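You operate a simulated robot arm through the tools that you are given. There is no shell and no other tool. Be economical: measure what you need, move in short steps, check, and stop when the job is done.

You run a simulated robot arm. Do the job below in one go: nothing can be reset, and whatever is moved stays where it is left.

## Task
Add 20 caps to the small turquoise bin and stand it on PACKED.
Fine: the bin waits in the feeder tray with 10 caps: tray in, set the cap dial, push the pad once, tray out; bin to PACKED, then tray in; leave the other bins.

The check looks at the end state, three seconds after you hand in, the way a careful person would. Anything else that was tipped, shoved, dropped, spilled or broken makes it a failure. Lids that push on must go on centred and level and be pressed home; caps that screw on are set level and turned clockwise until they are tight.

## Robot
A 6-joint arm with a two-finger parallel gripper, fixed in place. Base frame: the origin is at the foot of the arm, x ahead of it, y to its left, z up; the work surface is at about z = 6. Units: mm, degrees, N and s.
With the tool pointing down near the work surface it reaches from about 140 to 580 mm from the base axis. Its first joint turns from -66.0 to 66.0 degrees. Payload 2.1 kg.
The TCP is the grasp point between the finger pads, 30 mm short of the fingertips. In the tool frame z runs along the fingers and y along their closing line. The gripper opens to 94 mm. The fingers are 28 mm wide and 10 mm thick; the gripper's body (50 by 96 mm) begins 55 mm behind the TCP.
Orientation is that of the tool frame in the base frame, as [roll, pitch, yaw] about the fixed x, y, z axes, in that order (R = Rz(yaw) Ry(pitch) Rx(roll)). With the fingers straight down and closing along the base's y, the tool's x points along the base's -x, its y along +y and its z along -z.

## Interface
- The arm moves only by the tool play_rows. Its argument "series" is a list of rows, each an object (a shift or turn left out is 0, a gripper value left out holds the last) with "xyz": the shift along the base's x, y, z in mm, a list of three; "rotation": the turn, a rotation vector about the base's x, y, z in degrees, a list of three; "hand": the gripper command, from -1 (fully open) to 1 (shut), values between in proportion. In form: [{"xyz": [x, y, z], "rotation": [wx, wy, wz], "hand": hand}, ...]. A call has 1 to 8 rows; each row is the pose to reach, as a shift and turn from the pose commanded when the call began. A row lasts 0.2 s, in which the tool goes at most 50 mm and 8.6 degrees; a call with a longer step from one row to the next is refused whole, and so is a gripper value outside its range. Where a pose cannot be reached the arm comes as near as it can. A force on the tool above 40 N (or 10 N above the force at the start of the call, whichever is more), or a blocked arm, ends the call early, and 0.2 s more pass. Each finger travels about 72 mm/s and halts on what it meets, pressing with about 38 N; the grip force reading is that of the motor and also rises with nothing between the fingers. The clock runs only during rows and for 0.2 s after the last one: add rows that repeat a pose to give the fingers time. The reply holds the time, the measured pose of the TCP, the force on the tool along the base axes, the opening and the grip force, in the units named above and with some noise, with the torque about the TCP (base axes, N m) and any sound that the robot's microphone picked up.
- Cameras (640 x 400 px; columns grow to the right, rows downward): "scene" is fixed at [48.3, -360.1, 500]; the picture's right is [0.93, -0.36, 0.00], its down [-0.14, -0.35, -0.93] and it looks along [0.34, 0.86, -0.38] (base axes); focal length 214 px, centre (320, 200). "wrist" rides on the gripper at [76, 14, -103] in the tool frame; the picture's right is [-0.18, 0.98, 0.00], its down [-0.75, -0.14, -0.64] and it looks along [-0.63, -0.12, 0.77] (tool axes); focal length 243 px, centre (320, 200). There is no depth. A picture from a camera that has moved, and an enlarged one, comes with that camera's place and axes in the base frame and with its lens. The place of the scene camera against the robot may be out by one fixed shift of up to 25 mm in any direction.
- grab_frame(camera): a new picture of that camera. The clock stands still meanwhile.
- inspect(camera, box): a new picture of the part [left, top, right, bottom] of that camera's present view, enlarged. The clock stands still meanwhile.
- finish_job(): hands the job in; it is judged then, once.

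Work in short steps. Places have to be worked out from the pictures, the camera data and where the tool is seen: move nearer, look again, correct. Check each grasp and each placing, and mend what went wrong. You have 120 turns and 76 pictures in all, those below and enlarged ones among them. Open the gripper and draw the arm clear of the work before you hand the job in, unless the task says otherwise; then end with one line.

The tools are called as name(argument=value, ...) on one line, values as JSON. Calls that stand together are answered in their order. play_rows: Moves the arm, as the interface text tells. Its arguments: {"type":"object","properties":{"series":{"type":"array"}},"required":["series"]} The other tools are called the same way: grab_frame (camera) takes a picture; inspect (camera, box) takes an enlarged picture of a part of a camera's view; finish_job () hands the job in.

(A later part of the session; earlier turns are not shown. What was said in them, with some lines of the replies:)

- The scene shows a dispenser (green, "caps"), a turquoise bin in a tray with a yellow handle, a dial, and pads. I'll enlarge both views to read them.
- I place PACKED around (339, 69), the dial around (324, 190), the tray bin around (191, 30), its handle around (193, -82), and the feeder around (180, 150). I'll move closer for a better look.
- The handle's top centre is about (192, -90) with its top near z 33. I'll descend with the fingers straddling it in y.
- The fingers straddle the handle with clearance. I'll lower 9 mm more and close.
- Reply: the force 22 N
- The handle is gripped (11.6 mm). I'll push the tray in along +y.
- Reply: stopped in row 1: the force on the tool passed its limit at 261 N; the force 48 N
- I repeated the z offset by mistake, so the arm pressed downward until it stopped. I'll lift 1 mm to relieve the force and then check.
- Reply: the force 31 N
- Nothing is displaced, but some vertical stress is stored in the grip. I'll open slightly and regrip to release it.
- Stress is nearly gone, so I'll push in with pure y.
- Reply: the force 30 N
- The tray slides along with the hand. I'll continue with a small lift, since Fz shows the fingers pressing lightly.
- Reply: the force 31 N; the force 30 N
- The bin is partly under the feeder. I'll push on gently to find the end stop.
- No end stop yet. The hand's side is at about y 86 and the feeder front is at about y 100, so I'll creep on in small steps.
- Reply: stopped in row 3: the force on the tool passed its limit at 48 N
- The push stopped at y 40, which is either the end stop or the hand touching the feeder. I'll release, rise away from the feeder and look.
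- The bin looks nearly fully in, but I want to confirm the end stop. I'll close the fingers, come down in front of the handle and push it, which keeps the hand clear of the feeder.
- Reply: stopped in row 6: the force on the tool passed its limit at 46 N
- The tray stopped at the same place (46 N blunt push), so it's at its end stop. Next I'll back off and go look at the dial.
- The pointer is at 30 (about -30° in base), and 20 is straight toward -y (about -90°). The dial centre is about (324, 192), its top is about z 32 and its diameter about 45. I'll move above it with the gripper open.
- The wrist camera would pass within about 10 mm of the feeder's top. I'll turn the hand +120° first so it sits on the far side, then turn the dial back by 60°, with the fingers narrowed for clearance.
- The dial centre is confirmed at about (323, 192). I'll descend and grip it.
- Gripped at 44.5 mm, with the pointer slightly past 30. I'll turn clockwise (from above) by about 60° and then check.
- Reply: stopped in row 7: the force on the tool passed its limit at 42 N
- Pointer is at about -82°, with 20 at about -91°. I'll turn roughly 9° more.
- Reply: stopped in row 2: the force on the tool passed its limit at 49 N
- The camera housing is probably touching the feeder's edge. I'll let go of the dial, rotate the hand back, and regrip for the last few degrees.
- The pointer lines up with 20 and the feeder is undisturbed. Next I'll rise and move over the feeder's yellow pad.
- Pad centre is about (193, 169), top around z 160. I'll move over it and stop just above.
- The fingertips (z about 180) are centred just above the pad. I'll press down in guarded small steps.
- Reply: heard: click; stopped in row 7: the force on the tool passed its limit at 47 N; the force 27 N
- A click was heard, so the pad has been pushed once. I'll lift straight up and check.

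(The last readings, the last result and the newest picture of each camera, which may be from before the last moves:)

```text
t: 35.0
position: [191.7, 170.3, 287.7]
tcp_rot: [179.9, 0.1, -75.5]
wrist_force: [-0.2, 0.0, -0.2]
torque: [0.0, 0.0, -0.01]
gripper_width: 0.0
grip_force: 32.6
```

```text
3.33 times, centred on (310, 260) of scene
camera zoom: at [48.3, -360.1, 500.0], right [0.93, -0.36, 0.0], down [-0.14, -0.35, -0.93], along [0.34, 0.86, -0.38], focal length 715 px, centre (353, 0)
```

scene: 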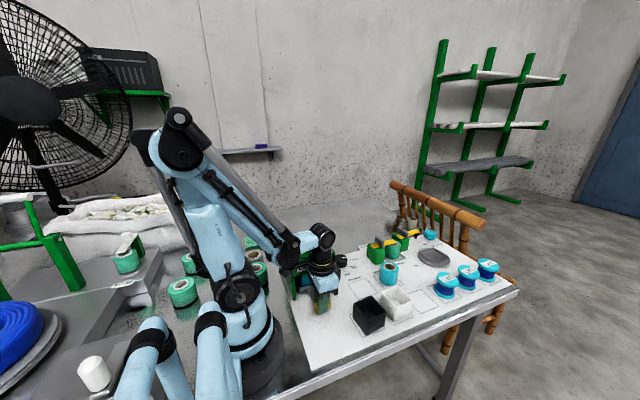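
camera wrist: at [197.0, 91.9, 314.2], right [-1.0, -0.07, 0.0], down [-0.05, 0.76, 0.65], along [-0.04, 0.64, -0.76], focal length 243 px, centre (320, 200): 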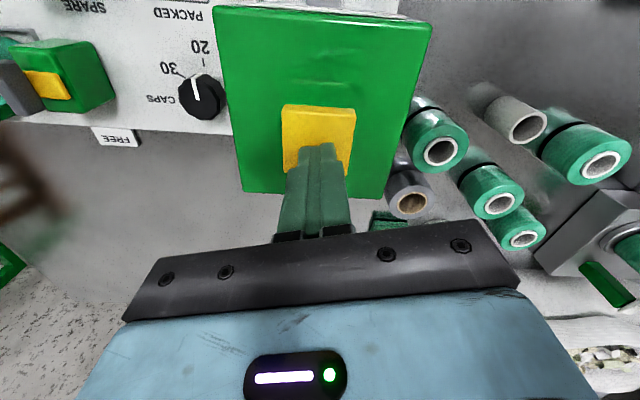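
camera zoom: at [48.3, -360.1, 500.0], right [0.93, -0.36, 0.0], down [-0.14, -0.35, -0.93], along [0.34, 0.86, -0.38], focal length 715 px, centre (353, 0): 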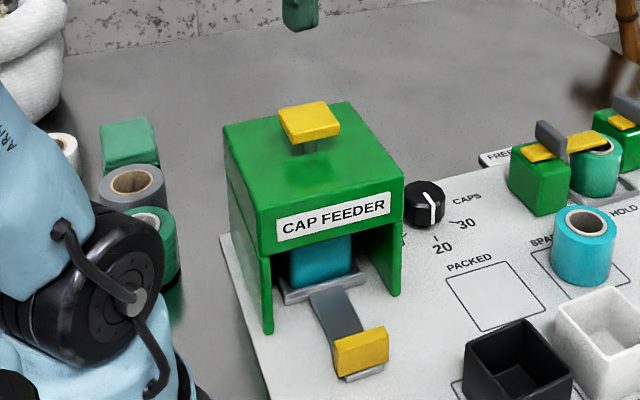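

Now tray out. I'll come over the handle at about (192, 41) with the hand turned to yaw -90, so the fingers close along x and the hand stays narrow toward the feeder.

play_rows(series=[{"xyz": [0, -40, 0], "rotation": [0, 0, -7], "hand": 1}, {"xyz": [-1, -80, 0], "rotation": [0, 0, -14.5], "hand": 0}, {"xyz": [-1.3, -120, -10], "rotation": [0, 0, -14.5], "hand": -0.57}, {"xyz": [-1.3, -128, -55], "rotation": [0, 0, -14.5], "hand": -0.57}, {"xyz": [-1.3, -128, -100], "rotation": [0, 0, -14.5]}, {"xyz": [-1.3, -128, -145], "rotation": [0, 0, -14.5]}, {"xyz": [-1.3, -128, -190], "rotation": [0, 0, -14.5]}, {"xyz": [-1.3, -128, -190], "rotation": [0, 0, -14.5]}])

grab_frame(camera="wrist")

inspect(camera="scene", box=[270, 240, 390, 350])

```text
t: 36.8
position: [189.3, 40.9, 94.4]
tcp_rot: [179.9, 0.0, -90.0]
wrist_force: [1.1, -0.5, -1.0]
torque: [-0.01, 0.01, 0.0]
gripper_width: 74.1
grip_force: 0.1
```

```text
35 pictures are left
camera wrist: at [174.2, -35.8, 198.5], right [-0.98, 0.18, 0.0], down [0.14, 0.75, 0.64], along [0.12, 0.63, -0.77], focal length 243 px, centre (320, 200)
```

wrist: 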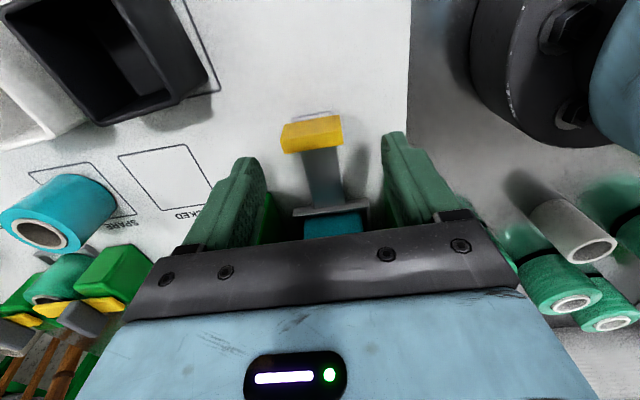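

```text
3.64 times, centred on (330, 295) of scene
camera zoom: at [48.3, -360.1, 500.0], right [0.93, -0.36, 0.0], down [-0.14, -0.35, -0.93], along [0.34, 0.86, -0.38], focal length 780 px, centre (284, -146)
```

zoom: 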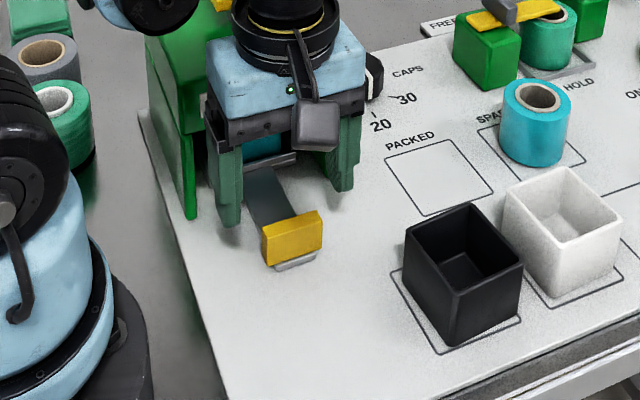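

The handle centre is about (193, 43), between the open fingers. I'll descend beside it and close.

play_rows(series=[{"xyz": [2, 2, -25]}, {"xyz": [2, 2, -45]}, {"xyz": [2, 2, -50]}, {"xyz": [2, 2, -50], "hand": 0}, {"xyz": [2, 2, -50], "hand": 0.4}, {"xyz": [2, 2, -50], "hand": 0.4}])

grab_frame(camera="wrist")

```text
t: 38.2
position: [195.6, 42.8, 47.1]
tcp_rot: [-179.6, 0.1, -90.0]
wrist_force: [31.5, 0.0, -17.4]
torque: [-0.53, 0.48, 0.07]
gripper_width: 43.7
grip_force: 45.1
```

```text
33 pictures are left
camera wrist: at [178.8, -33.7, 151.2], right [-0.98, 0.18, -0.01], down [0.14, 0.75, 0.64], along [0.12, 0.63, -0.76], focal length 243 px, centre (320, 200)
```

wrist: 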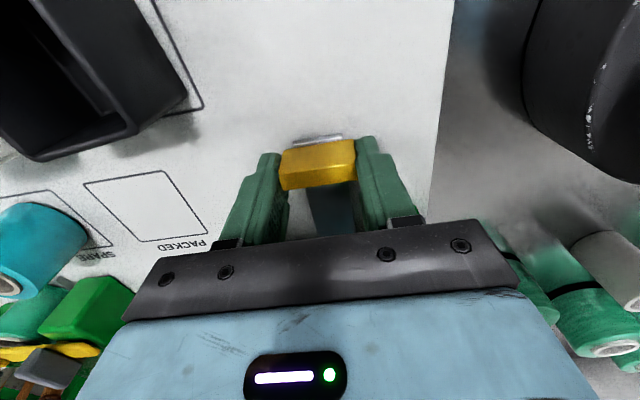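

Gripped at 43.7 mm. I'll ease x by +1.5 and pull the tray out along -y.

play_rows(series=[{"xyz": [1.5, 0, 0]}, {"xyz": [1.5, -8, 0]}, {"xyz": [1.5, -18, 0]}, {"xyz": [1.5, -28, 0]}, {"xyz": [1.5, -38, 0]}, {"xyz": [1.5, -48, 0]}])

```text
t: 39.6
position: [194.7, -3.8, 49.2]
tcp_rot: [179.9, 0.1, -90.0]
wrist_force: [12.8, 0.7, -31.4]
torque: [0.31, -0.17, -0.05]
gripper_width: 43.7
grip_force: 44.9
```

play_rows(series=[{"xyz": [0, 0, -1]}, {"xyz": [0, -10, -1]}, {"xyz": [0, -20, -1]}, {"xyz": [0, -30, -1]}, {"xyz": [0, -40, -1]}, {"xyz": [0, -50, -1]}, {"xyz": [0, -60, -1]}])

play_rows(series=[{"xyz": [0, -6, 0]}, {"xyz": [0, -12, 0]}, {"xyz": [0, -16, 0]}, {"xyz": [0, -20, 0]}, {"xyz": [0, -24, 0]}])

inspect(camera="scene", box=[270, 240, 410, 380])

```text
t: 40.5
position: [194.8, -27.6, 46.8]
tcp_rot: [179.8, 0.1, -90.0]
wrist_force: [-2.7, -0.7, 10.3]
torque: [0.19, -0.41, -0.03]
gripper_width: 44.0
grip_force: 44.5
stopped in row 4: the force on the tool passed its limit at 62 N (the readings are from after the stop); the commanded pose is now the measured one
```

```text
t: 41.0
position: [195.0, -34.3, 47.3]
tcp_rot: [179.7, 0.2, -90.0]
wrist_force: [-1.2, 0.0, 4.5]
torque: [0.24, -0.46, -0.07]
gripper_width: 43.7
grip_force: 44.7
stopped in row 2: the force on the tool passed its limit at 43 N (the readings are from after the stop); the commanded pose is now the measured one
```

```text
2.86 times, centred on (340, 310) of scene
camera zoom: at [48.3, -360.1, 500.0], right [0.93, -0.36, 0.0], down [-0.14, -0.35, -0.93], along [0.34, 0.86, -0.38], focal length 613 px, centre (263, -114)
```

zoom: 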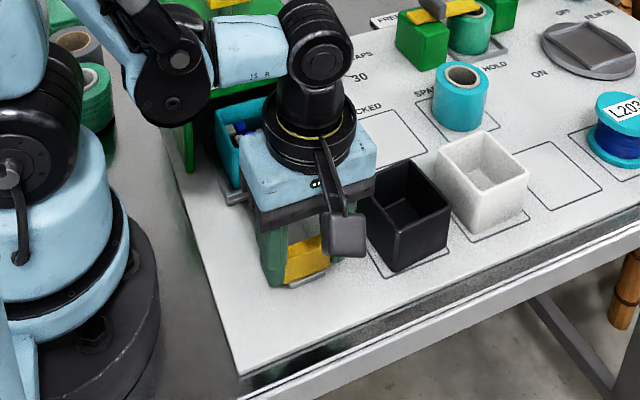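

The stops look like vertical binding. I'll continue with slower, smaller steps and z eased.

play_rows(series=[{"xyz": [0, 0, 0.7]}, {"xyz": [0, -4, 0.7]}, {"xyz": [0, -8, 0.7]}, {"xyz": [0, -12, 0.7]}, {"xyz": [0, -16, 0.7]}, {"xyz": [0, -20, 0.7]}, {"xyz": [0, -24, 0.7]}])

grab_frame(camera="wrist")

```text
t: 42.6
position: [196.2, -58.0, 48.6]
tcp_rot: [179.5, 0.1, -90.0]
wrist_force: [1.1, 0.7, 31.9]
torque: [0.07, -0.58, 0.01]
gripper_width: 43.7
grip_force: 45.1
```

```text
31 pictures are left
camera wrist: at [180.7, -134.5, 151.5], right [-0.98, 0.18, 0.01], down [0.15, 0.75, 0.64], along [0.11, 0.63, -0.77], focal length 243 px, centre (320, 200)
```

wrist: 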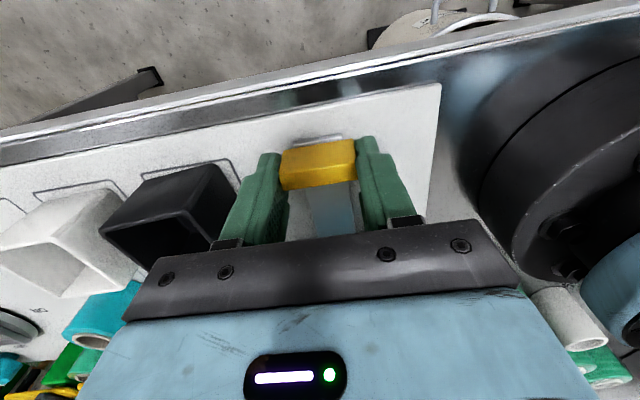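

play_rows(series=[{"xyz": [0, 0, 1]}, {"xyz": [0, -5, 1]}, {"xyz": [0, -10, 1]}, {"xyz": [0, -15, 1]}, {"xyz": [0, -20, 1]}, {"xyz": [0, -25, 1]}, {"xyz": [0, -30, 1]}])

inspect(camera="scene", box=[270, 240, 410, 380])

```text
t: 44.2
position: [195.2, -88.4, 48.1]
tcp_rot: [179.5, 0.2, -90.0]
wrist_force: [5.7, 6.6, 31.2]
torque: [-0.27, -0.79, 0.0]
gripper_width: 43.8
grip_force: 44.9
```

```text
2.86 times, centred on (340, 310) of scene
camera zoom: at [48.2, -360.0, 500.1], right [0.93, -0.36, 0.0], down [-0.14, -0.35, -0.93], along [0.34, 0.86, -0.38], focal length 613 px, centre (263, -114)
```

zoom: 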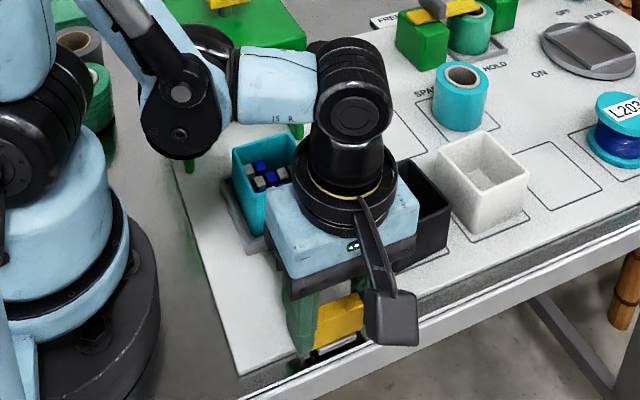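

The tray is back out. I'll release, rise and look at the bin.

play_rows(series=[{"hand": -0.2}, {"hand": -0.4}, {"xyz": [-2, 0, 40], "hand": -0.4}, {"xyz": [-2, 0, 85]}, {"xyz": [-2, 0, 130]}, {"xyz": [-2, 40, 155]}, {"xyz": [-2, 80, 160], "rotation": [0.5, 0, 0]}, {"xyz": [-2, 110, 160], "rotation": [0.5, 0, 0]}])

grab_frame(camera="wrist")

inspect(camera="scene", box=[280, 250, 400, 370])

```text
t: 46.0
position: [192.8, 24.0, 211.0]
tcp_rot: [179.6, 0.6, -90.1]
wrist_force: [-0.3, -0.6, -0.9]
torque: [0.02, -0.01, -0.02]
gripper_width: 65.9
grip_force: 0.1
```

```text
29 pictures are left
camera wrist: at [178.1, -53.9, 314.5], right [-0.98, 0.18, 0.01], down [0.15, 0.75, 0.65], along [0.11, 0.64, -0.76], focal length 243 px, centre (320, 200)
```

wrist: 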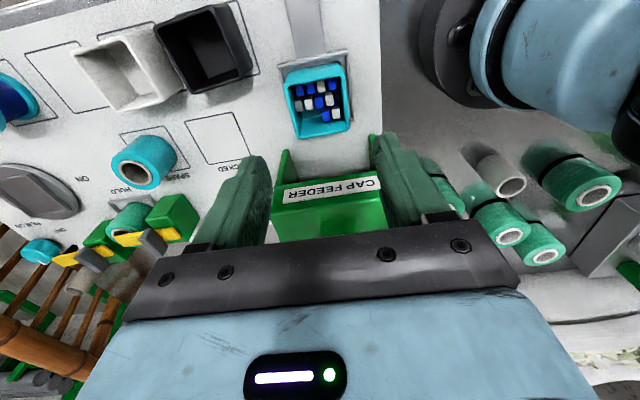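

```text
3.33 times, centred on (340, 310) of scene
camera zoom: at [48.3, -360.1, 500.0], right [0.93, -0.36, 0.0], down [-0.14, -0.35, -0.93], along [0.34, 0.86, -0.38], focal length 715 px, centre (253, -167)
```

zoom: 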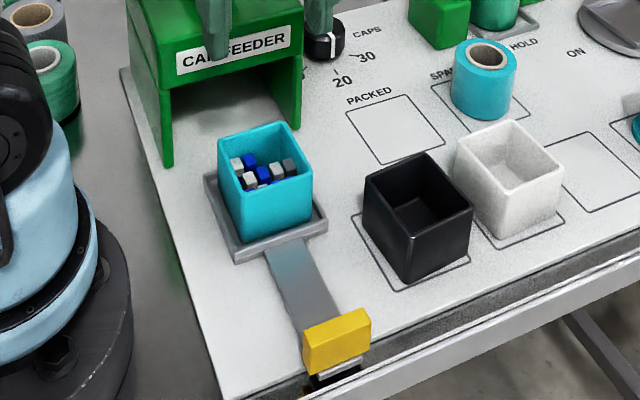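

inspect(camera="wrist", box=[270, 50, 370, 150])

inspect(camera="wrist", box=[60, 0, 260, 200])

```text
4.00 times, centred on (320, 100) of wrist
camera zoom: at [178.1, -53.9, 314.5], right [-0.98, 0.18, 0.01], down [0.15, 0.75, 0.65], along [0.11, 0.64, -0.76], focal length 970 px, centre (320, 600)
```

zoom: 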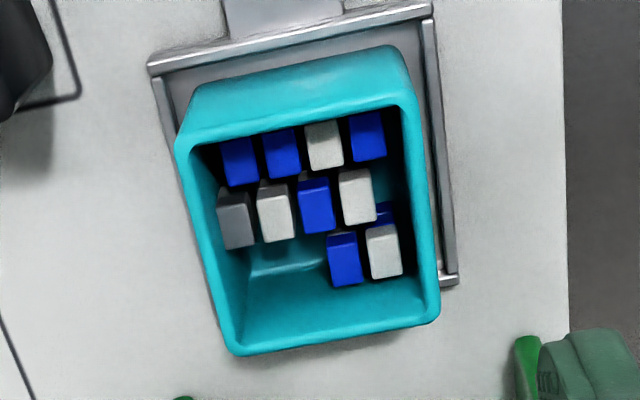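

```text
2.00 times, centred on (160, 100) of wrist
camera zoom: at [178.1, -53.9, 314.5], right [-0.98, 0.18, 0.01], down [0.15, 0.75, 0.65], along [0.11, 0.64, -0.76], focal length 485 px, centre (640, 400)
```

zoom: 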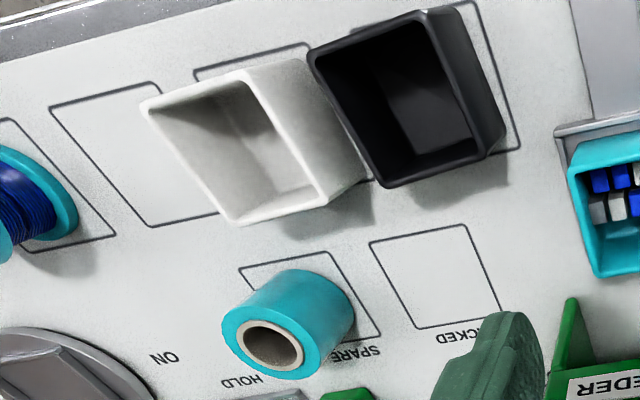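

The caps visibly filled up. The bin rim centre is about (193, 35), about 59 x 54 in size with its rim near z 64, and the other bins are clear at y < 0. I'll descend around the bin with the fingers closing in x.

play_rows(series=[{"xyz": [0, 14, 0], "hand": -0.85}, {"xyz": [0, 14, -40], "hand": -0.85}, {"xyz": [0, 14, -80]}, {"xyz": [0, 14, -110]}, {"xyz": [0, 14, -110]}])

grab_frame(camera="wrist")

inspect(camera="scene", box=[280, 250, 380, 350])

```text
t: 47.2
position: [195.2, 37.2, 100.6]
tcp_rot: [179.6, 0.6, -90.0]
wrist_force: [-0.5, -0.4, -0.3]
torque: [0.01, 0.02, 0.03]
gripper_width: 87.0
grip_force: 0.0
```

```text
25 pictures are left
camera wrist: at [180.2, -40.8, 202.8], right [-0.98, 0.18, 0.01], down [0.15, 0.75, 0.65], along [0.11, 0.64, -0.76], focal length 243 px, centre (320, 200)
```

wrist: 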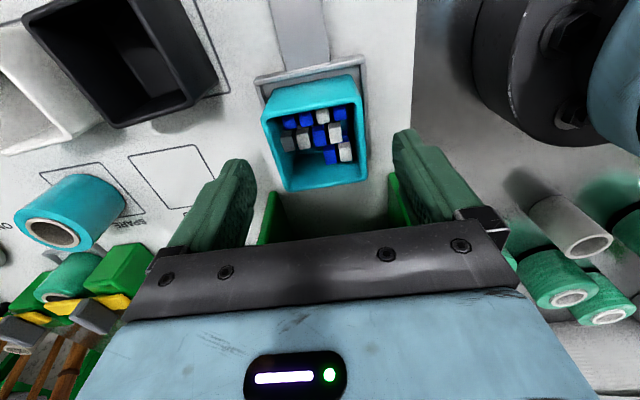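

```text
4.00 times, centred on (330, 300) of scene
camera zoom: at [48.3, -360.1, 500.0], right [0.93, -0.36, 0.0], down [-0.14, -0.35, -0.93], along [0.34, 0.86, -0.38], focal length 858 px, centre (280, -200)
```

zoom: 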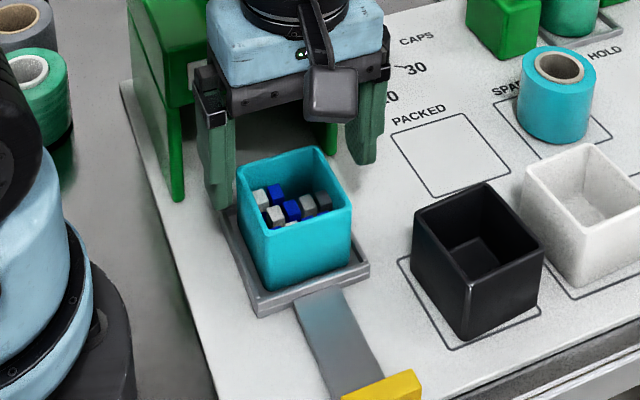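

play_rows(series=[{"xyz": [-1.5, -2, -20]}, {"xyz": [-1.5, -2, -35]}, {"xyz": [-1.5, -2, -44]}, {"xyz": [-1.5, -2, -44], "hand": -0.5}, {"xyz": [-1.5, -2, -44], "hand": -0.1}, {"xyz": [-1.5, -2, -44], "hand": 0.1}, {"xyz": [-1.5, -2, -44], "hand": 0.1}])

grab_frame(camera="wrist")

```text
t: 48.8
position: [192.7, 33.9, 55.0]
tcp_rot: [179.6, 0.6, -90.1]
wrist_force: [0.1, 0.2, 1.0]
torque: [0.04, -0.01, 0.01]
gripper_width: 63.4
grip_force: 37.7
```

```text
23 pictures are left
camera wrist: at [178.1, -43.9, 158.4], right [-0.98, 0.18, 0.01], down [0.15, 0.75, 0.65], along [0.11, 0.64, -0.76], focal length 243 px, centre (320, 200)
```

wrist: 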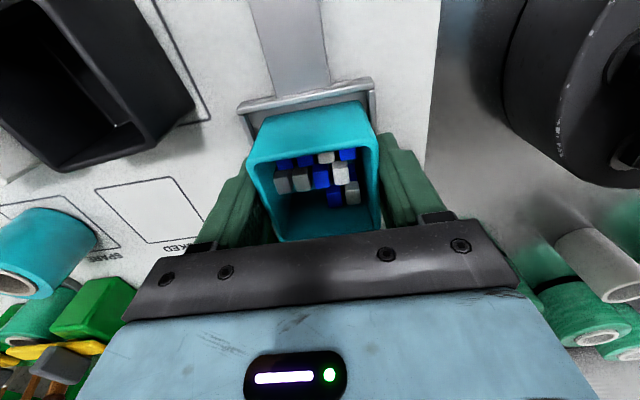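

Gripped at 63.4 mm. I'll lift gently.

play_rows(series=[{"xyz": [0, 0, 10]}, {"xyz": [0, 0, 25]}, {"xyz": [0, 0, 45]}, {"xyz": [0, 0, 70]}, {"xyz": [0, 0, 90]}, {"xyz": [0, 0, 90]}])

grab_frame(camera="scene")

```text
t: 50.2
position: [192.6, 34.2, 144.9]
tcp_rot: [179.6, 0.6, -90.0]
wrist_force: [0.0, -0.4, -0.6]
torque: [0.01, 0.03, 0.01]
gripper_width: 63.3
grip_force: 38.0
```

```text
22 pictures are left
```

scene: 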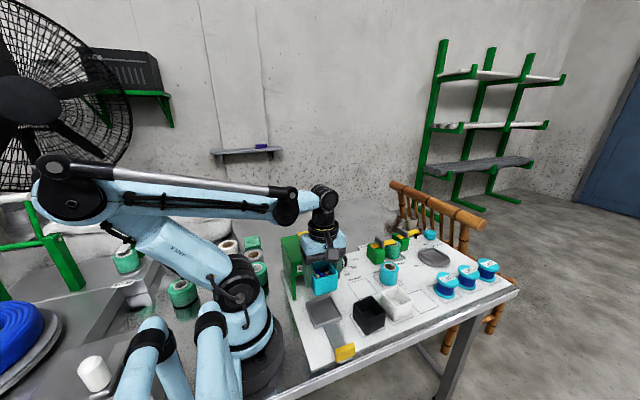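

The bin is held level. I'll carry it to above PACKED at about (338, 70).

play_rows(series=[{"xyz": [15, 0, 0]}, {"xyz": [40, 0, 0]}, {"xyz": [68, 3, 0]}, {"xyz": [96, 12, 0]}, {"xyz": [120, 22, 0]}, {"xyz": [138, 32, 0]}, {"xyz": [145, 36, 0]}, {"xyz": [145, 36, 0]}])

play_rows(series=[{"xyz": [0, 0, -15]}, {"xyz": [0, 0, -35]}, {"xyz": [0, 0, -55]}, {"xyz": [0, 0, -65]}, {"xyz": [0, 0, -65]}])

grab_frame(camera="wrist")

inspect(camera="scene", box=[310, 220, 430, 320])

```text
t: 52.0
position: [336.4, 68.2, 144.9]
tcp_rot: [179.6, 0.6, -90.1]
wrist_force: [0.3, -0.8, -0.7]
torque: [0.01, -0.02, 0.01]
gripper_width: 63.3
grip_force: 37.6
```

```text
t: 53.2
position: [336.4, 70.6, 79.6]
tcp_rot: [179.6, 0.6, -90.0]
wrist_force: [-0.3, -0.5, -0.5]
torque: [0.01, 0.0, -0.02]
gripper_width: 63.4
grip_force: 37.4
```

```text
21 pictures are left
camera wrist: at [321.6, -7.2, 183.0], right [-0.98, 0.18, 0.01], down [0.15, 0.75, 0.65], along [0.11, 0.64, -0.76], focal length 243 px, centre (320, 200)
```

wrist: 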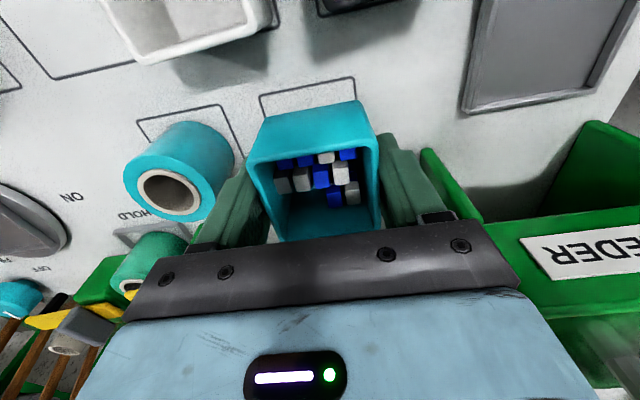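

```text
4.00 times, centred on (370, 270) of scene
camera zoom: at [48.3, -360.1, 500.0], right [0.93, -0.36, 0.0], down [-0.14, -0.35, -0.93], along [0.34, 0.86, -0.38], focal length 858 px, centre (120, -80)
```

zoom: 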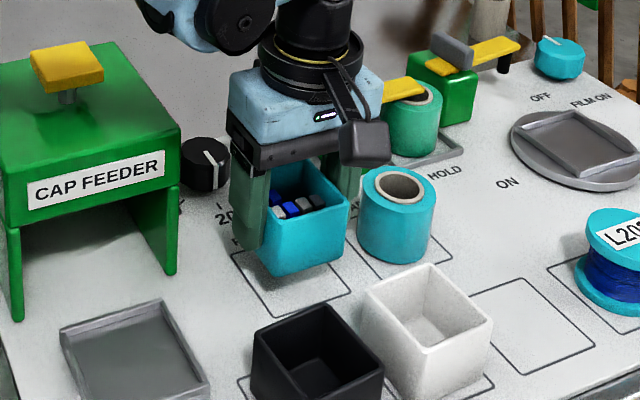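

The square's centre is about (338, 71). I'll nudge by +1.5 in x and +1 in y and lower close to the board.

play_rows(series=[{"xyz": [1.5, 1, -8]}, {"xyz": [1.5, 1, -16]}, {"xyz": [1.5, 1, -22]}, {"xyz": [1.5, 1, -22]}])

inspect(camera="scene", box=[330, 240, 410, 310])

inspect(camera="wrist", box=[220, 60, 420, 240])

```text
t: 54.2
position: [338.7, 70.8, 59.4]
tcp_rot: [179.7, 0.6, -90.0]
wrist_force: [-0.2, -0.9, -0.5]
torque: [0.0, 0.02, 0.04]
gripper_width: 63.5
grip_force: 38.1
```

```text
5.71 times, centred on (370, 275) of scene
camera zoom: at [48.3, -360.1, 500.0], right [0.93, -0.36, 0.0], down [-0.14, -0.35, -0.93], along [0.34, 0.86, -0.38], focal length 1226 px, centre (34, -229)
```

zoom: 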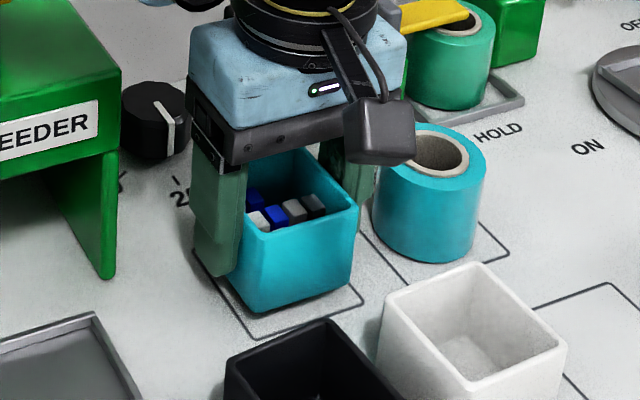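

```text
2.22 times, centred on (320, 150) of wrist
camera zoom: at [323.3, -5.9, 160.8], right [-0.98, 0.18, 0.01], down [0.15, 0.75, 0.65], along [0.11, 0.64, -0.76], focal length 539 px, centre (320, 311)
```

zoom: 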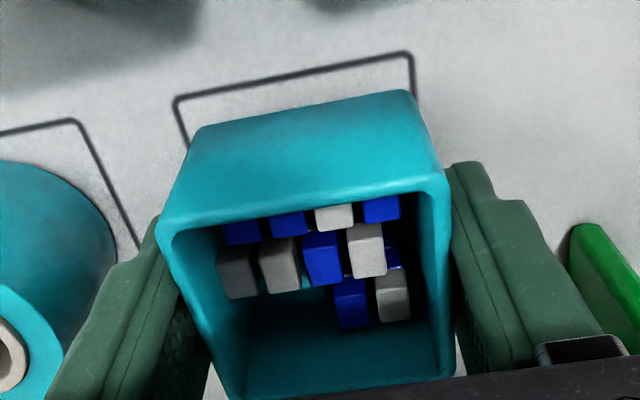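

Well centred over the square. I'll lower in small guarded steps to contact.

play_rows(series=[{"xyz": [0, -0.5, -3]}, {"xyz": [0, -0.5, -5]}, {"xyz": [0, -0.5, -6.5]}, {"xyz": [0, -0.5, -8]}, {"xyz": [0, -0.5, -8]}])

```text
t: 55.4
position: [338.2, 72.1, 49.6]
tcp_rot: [179.6, 0.6, -90.0]
wrist_force: [0.2, 1.1, -1.8]
torque: [-0.02, 0.02, -0.01]
gripper_width: 63.5
grip_force: 38.1
```

play_rows(series=[{"xyz": [0, 0, -0.7]}, {"xyz": [0, 0, -1.4]}, {"xyz": [0, 0, -1.4]}])

inspect(camera="scene", box=[330, 240, 410, 310])

```text
t: 56.2
position: [339.1, 69.9, 48.7]
tcp_rot: [179.6, 0.6, -90.0]
wrist_force: [0.1, -0.5, -0.4]
torque: [-0.01, -0.04, 0.01]
gripper_width: 63.4
grip_force: 38.2
```

```text
5.71 times, centred on (370, 275) of scene
camera zoom: at [48.3, -360.1, 500.0], right [0.93, -0.36, 0.0], down [-0.14, -0.35, -0.93], along [0.34, 0.86, -0.38], focal length 1226 px, centre (34, -229)
```

zoom: 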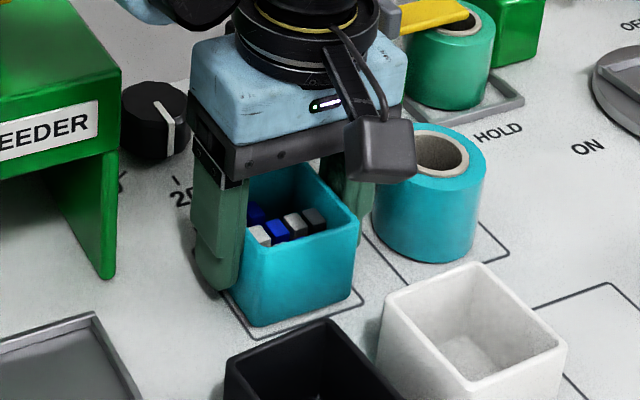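

There's no contact force yet, so I'll keep lowering gently.

play_rows(series=[{"xyz": [0, 0, -0.7]}, {"xyz": [0, 0, -1.4]}, {"xyz": [0, 0, -2.1]}, {"xyz": [0, 0, -2.1]}])

```text
t: 57.2
position: [338.7, 71.1, 48.0]
tcp_rot: [179.5, 0.6, -89.9]
wrist_force: [-8.4, 0.8, 29.7]
torque: [-0.01, 0.0, 0.0]
gripper_width: 63.3
grip_force: 38.3
```

Contact (30 N up). I'll relieve slightly, open the fingers narrowly and rise.

play_rows(series=[{"xyz": [0, 0, 0.7]}, {"xyz": [0, 0, 0.7], "hand": -0.5}, {"xyz": [0, 0, 0.7], "hand": -0.52}, {"xyz": [0, 0, 10], "hand": -0.52}, {"xyz": [0, 0, 40]}, {"xyz": [0, 0, 80]}, {"xyz": [0, 0, 120]}, {"xyz": [0, 0, 120]}])

grab_frame(camera="wrist")

inspect(camera="scene", box=[310, 220, 430, 320])

```text
t: 59.0
position: [338.5, 71.1, 167.3]
tcp_rot: [179.5, 0.6, -90.1]
wrist_force: [-0.2, -0.3, -0.1]
torque: [-0.03, -0.01, -0.02]
gripper_width: 71.3
grip_force: 0.1
```

```text
16 pictures are left
camera wrist: at [324.0, -5.6, 271.3], right [-0.98, 0.18, 0.01], down [0.15, 0.75, 0.65], along [0.11, 0.64, -0.76], focal length 243 px, centre (320, 200)
```

wrist: 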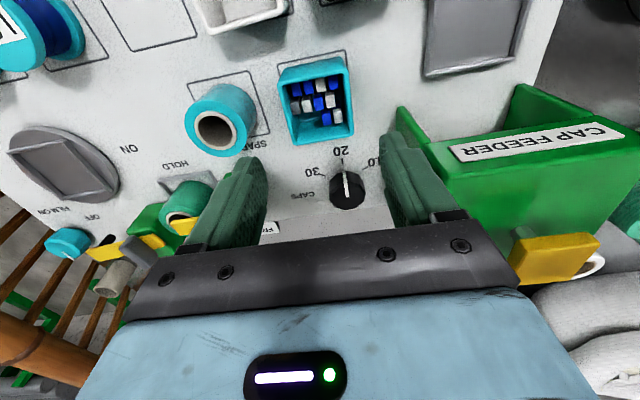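

```text
4.00 times, centred on (370, 270) of scene
camera zoom: at [48.3, -360.1, 500.0], right [0.93, -0.36, 0.0], down [-0.14, -0.35, -0.93], along [0.34, 0.86, -0.38], focal length 858 px, centre (120, -80)
```

zoom: 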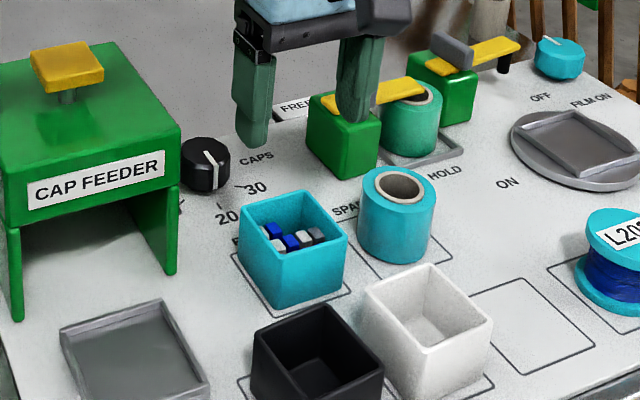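

The bin stands inside PACKED. Now to push the tray back in: I'll close the fingers and go round in front of the handle.

play_rows(series=[{"xyz": [-20, -25, 30], "hand": 1}, {"xyz": [-46, -62, 40], "hand": 1}, {"xyz": [-73, -99, 40]}, {"xyz": [-99, -136, 40]}, {"xyz": [-125, -170, 40]}, {"xyz": [-145, -198, 30]}, {"xyz": [-145, -198, -10]}, {"xyz": [-145, -198, -10]}])

play_rows(series=[{"xyz": [0, 0, -40]}, {"xyz": [0, 0, -80]}, {"xyz": [0, 0, -105]}, {"xyz": [0, 0, -105]}])

inspect(camera="scene", box=[280, 250, 420, 390])

grab_frame(camera="wrist")

```text
t: 60.8
position: [194.4, -124.9, 152.9]
tcp_rot: [179.5, 0.5, -90.0]
wrist_force: [0.1, 0.1, -0.3]
torque: [0.05, 0.0, -0.01]
gripper_width: 0.1
grip_force: 33.3
```

```text
t: 61.8
position: [193.0, -126.7, 51.7]
tcp_rot: [179.6, 0.7, -90.0]
wrist_force: [0.0, 0.0, 0.0]
torque: [0.0, -0.03, -0.02]
gripper_width: 0.0
grip_force: 32.7
```

```text
2.86 times, centred on (350, 320) of scene
camera zoom: at [48.3, -360.1, 500.0], right [0.93, -0.36, 0.0], down [-0.14, -0.35, -0.93], along [0.34, 0.86, -0.38], focal length 613 px, centre (234, -143)
```

zoom: 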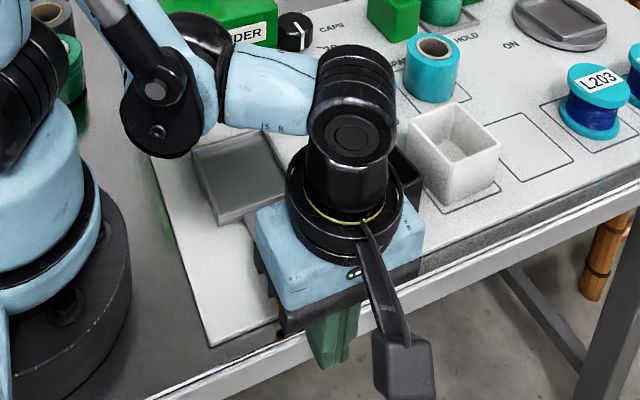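

```text
13 pictures are left
camera wrist: at [177.3, -204.6, 154.8], right [-0.98, 0.18, 0.01], down [0.15, 0.75, 0.65], along [0.11, 0.64, -0.76], focal length 243 px, centre (320, 200)
```

wrist: 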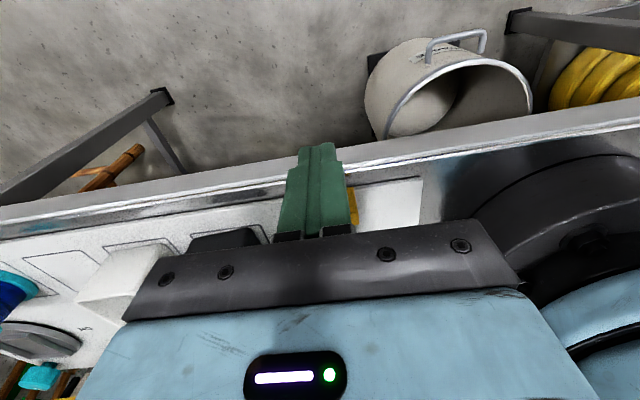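

The fingers are in front of the handle. I'll push along +y.

play_rows(series=[{"xyz": [0, 8, -1]}, {"xyz": [0, 16, -1]}, {"xyz": [0, 24, -1]}, {"xyz": [0, 32, -1]}, {"xyz": [0, 42, -1]}, {"xyz": [0, 52, -1]}, {"xyz": [0, 62, -1]}])

inspect(camera="scene", box=[280, 250, 420, 390])

```text
t: 63.4
position: [193.4, -65.5, 49.6]
tcp_rot: [179.6, 0.6, -89.9]
wrist_force: [0.4, -1.4, -0.3]
torque: [-0.02, 0.01, -0.01]
gripper_width: 0.0
grip_force: 32.9
```

```text
2.86 times, centred on (350, 320) of scene
camera zoom: at [48.3, -360.1, 500.0], right [0.93, -0.36, 0.0], down [-0.14, -0.35, -0.93], along [0.34, 0.86, -0.38], focal length 613 px, centre (234, -143)
```

zoom: 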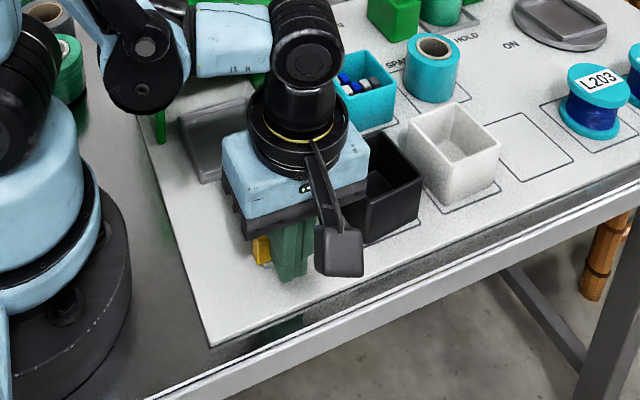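

The tray is moving smoothly, so I'll keep pushing.

play_rows(series=[{"xyz": [0, 10, 0]}, {"xyz": [0, 20, 0]}, {"xyz": [0, 30, 0]}, {"xyz": [0, 40, 0]}, {"xyz": [0, 50, 0]}, {"xyz": [0, 60, 0]}, {"xyz": [0, 70, 0]}])

play_rows(series=[{"xyz": [0, 4, 0]}, {"xyz": [0, 8, 0]}, {"xyz": [0, 11, 0]}, {"xyz": [0, 14, 0]}, {"xyz": [0, 17, 0]}, {"xyz": [0, 20, 0]}, {"xyz": [0, 23, 0]}, {"xyz": [0, 26, 0]}])

```text
t: 65.0
position: [191.5, 4.8, 50.4]
tcp_rot: [179.6, 0.6, -90.1]
wrist_force: [-0.7, -0.1, 0.8]
torque: [-0.01, -0.02, 0.02]
gripper_width: 0.0
grip_force: 32.5
```

```text
t: 66.4
position: [193.3, 20.8, 49.8]
tcp_rot: [179.6, -0.6, -90.3]
wrist_force: [-0.5, -7.5, -1.0]
torque: [-0.04, -0.01, 0.01]
gripper_width: 0.0
grip_force: 33.6
stopped in row 7: the force on the tool passed its limit at 46 N (the readings are from after the stop); the commanded pose is now the measured one
```

The tray hit its end stop at y 21, as expected. I'll back off, rise and draw clear with the gripper open.

play_rows(series=[{"xyz": [0, -10, 0]}, {"xyz": [0, -20, 0]}, {"xyz": [0, -25, 45]}, {"xyz": [0, -30, 90]}, {"xyz": [0, -30, 135], "hand": -1}, {"xyz": [0, -30, 180], "hand": -1}, {"xyz": [0, -30, 225], "hand": -1}, {"xyz": [0, -30, 260], "hand": -1}])

inspect(camera="scene", box=[260, 210, 420, 370])

grab_frame(camera="wrist")

grab_frame(camera="scene")

```text
t: 68.2
position: [195.9, -8.9, 307.7]
tcp_rot: [179.5, -0.5, -90.3]
wrist_force: [0.3, -0.1, 0.4]
torque: [0.03, -0.05, 0.0]
gripper_width: 93.9
grip_force: 0.0
```

```text
2.50 times, centred on (340, 290) of scene
camera zoom: at [48.3, -360.1, 500.0], right [0.93, -0.36, 0.0], down [-0.14, -0.35, -0.93], along [0.34, 0.86, -0.38], focal length 536 px, centre (270, -25)
```

zoom: 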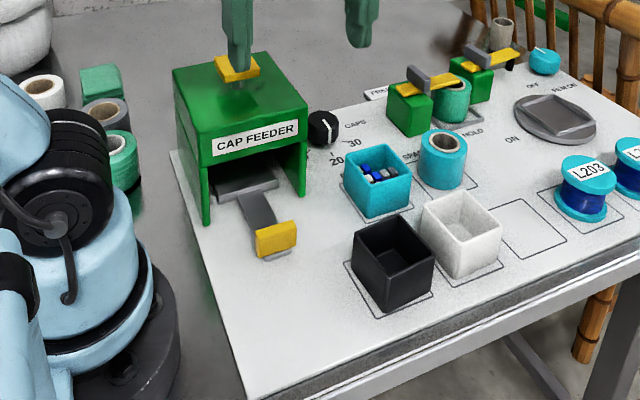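

```text
10 pictures are left
camera wrist: at [181.4, -83.6, 412.5], right [-0.98, 0.19, 0.01], down [0.15, 0.76, 0.64], along [0.12, 0.63, -0.77], focal length 243 px, centre (320, 200)
```

wrist: 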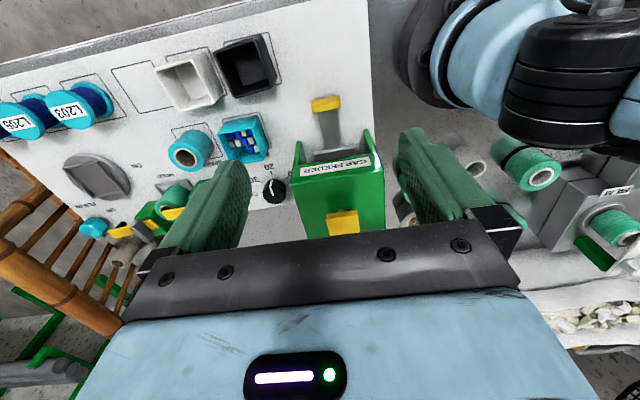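

```text
9 pictures are left
```

scene: 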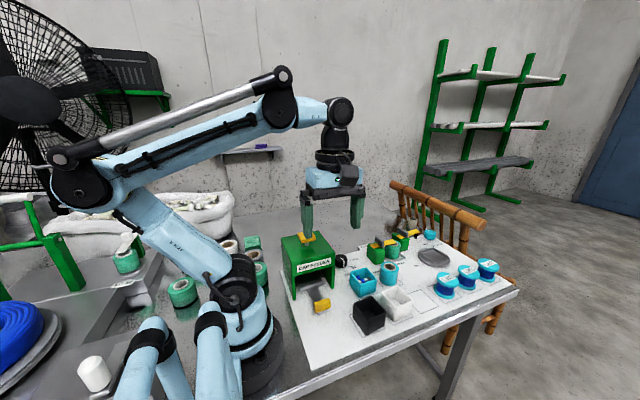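

The tray is in, the bin stands on PACKED, the other items look undisturbed, and the open gripper is clear, so I'm handing in.

finish_job()

```text
The job is handed in.
```

I set the dial to 20, pushed the pad once (it clicked), stood the turquoise bin on PACKED and pushed the tray back in; the caps went in, but I couldn't count all 20 from the pictures.
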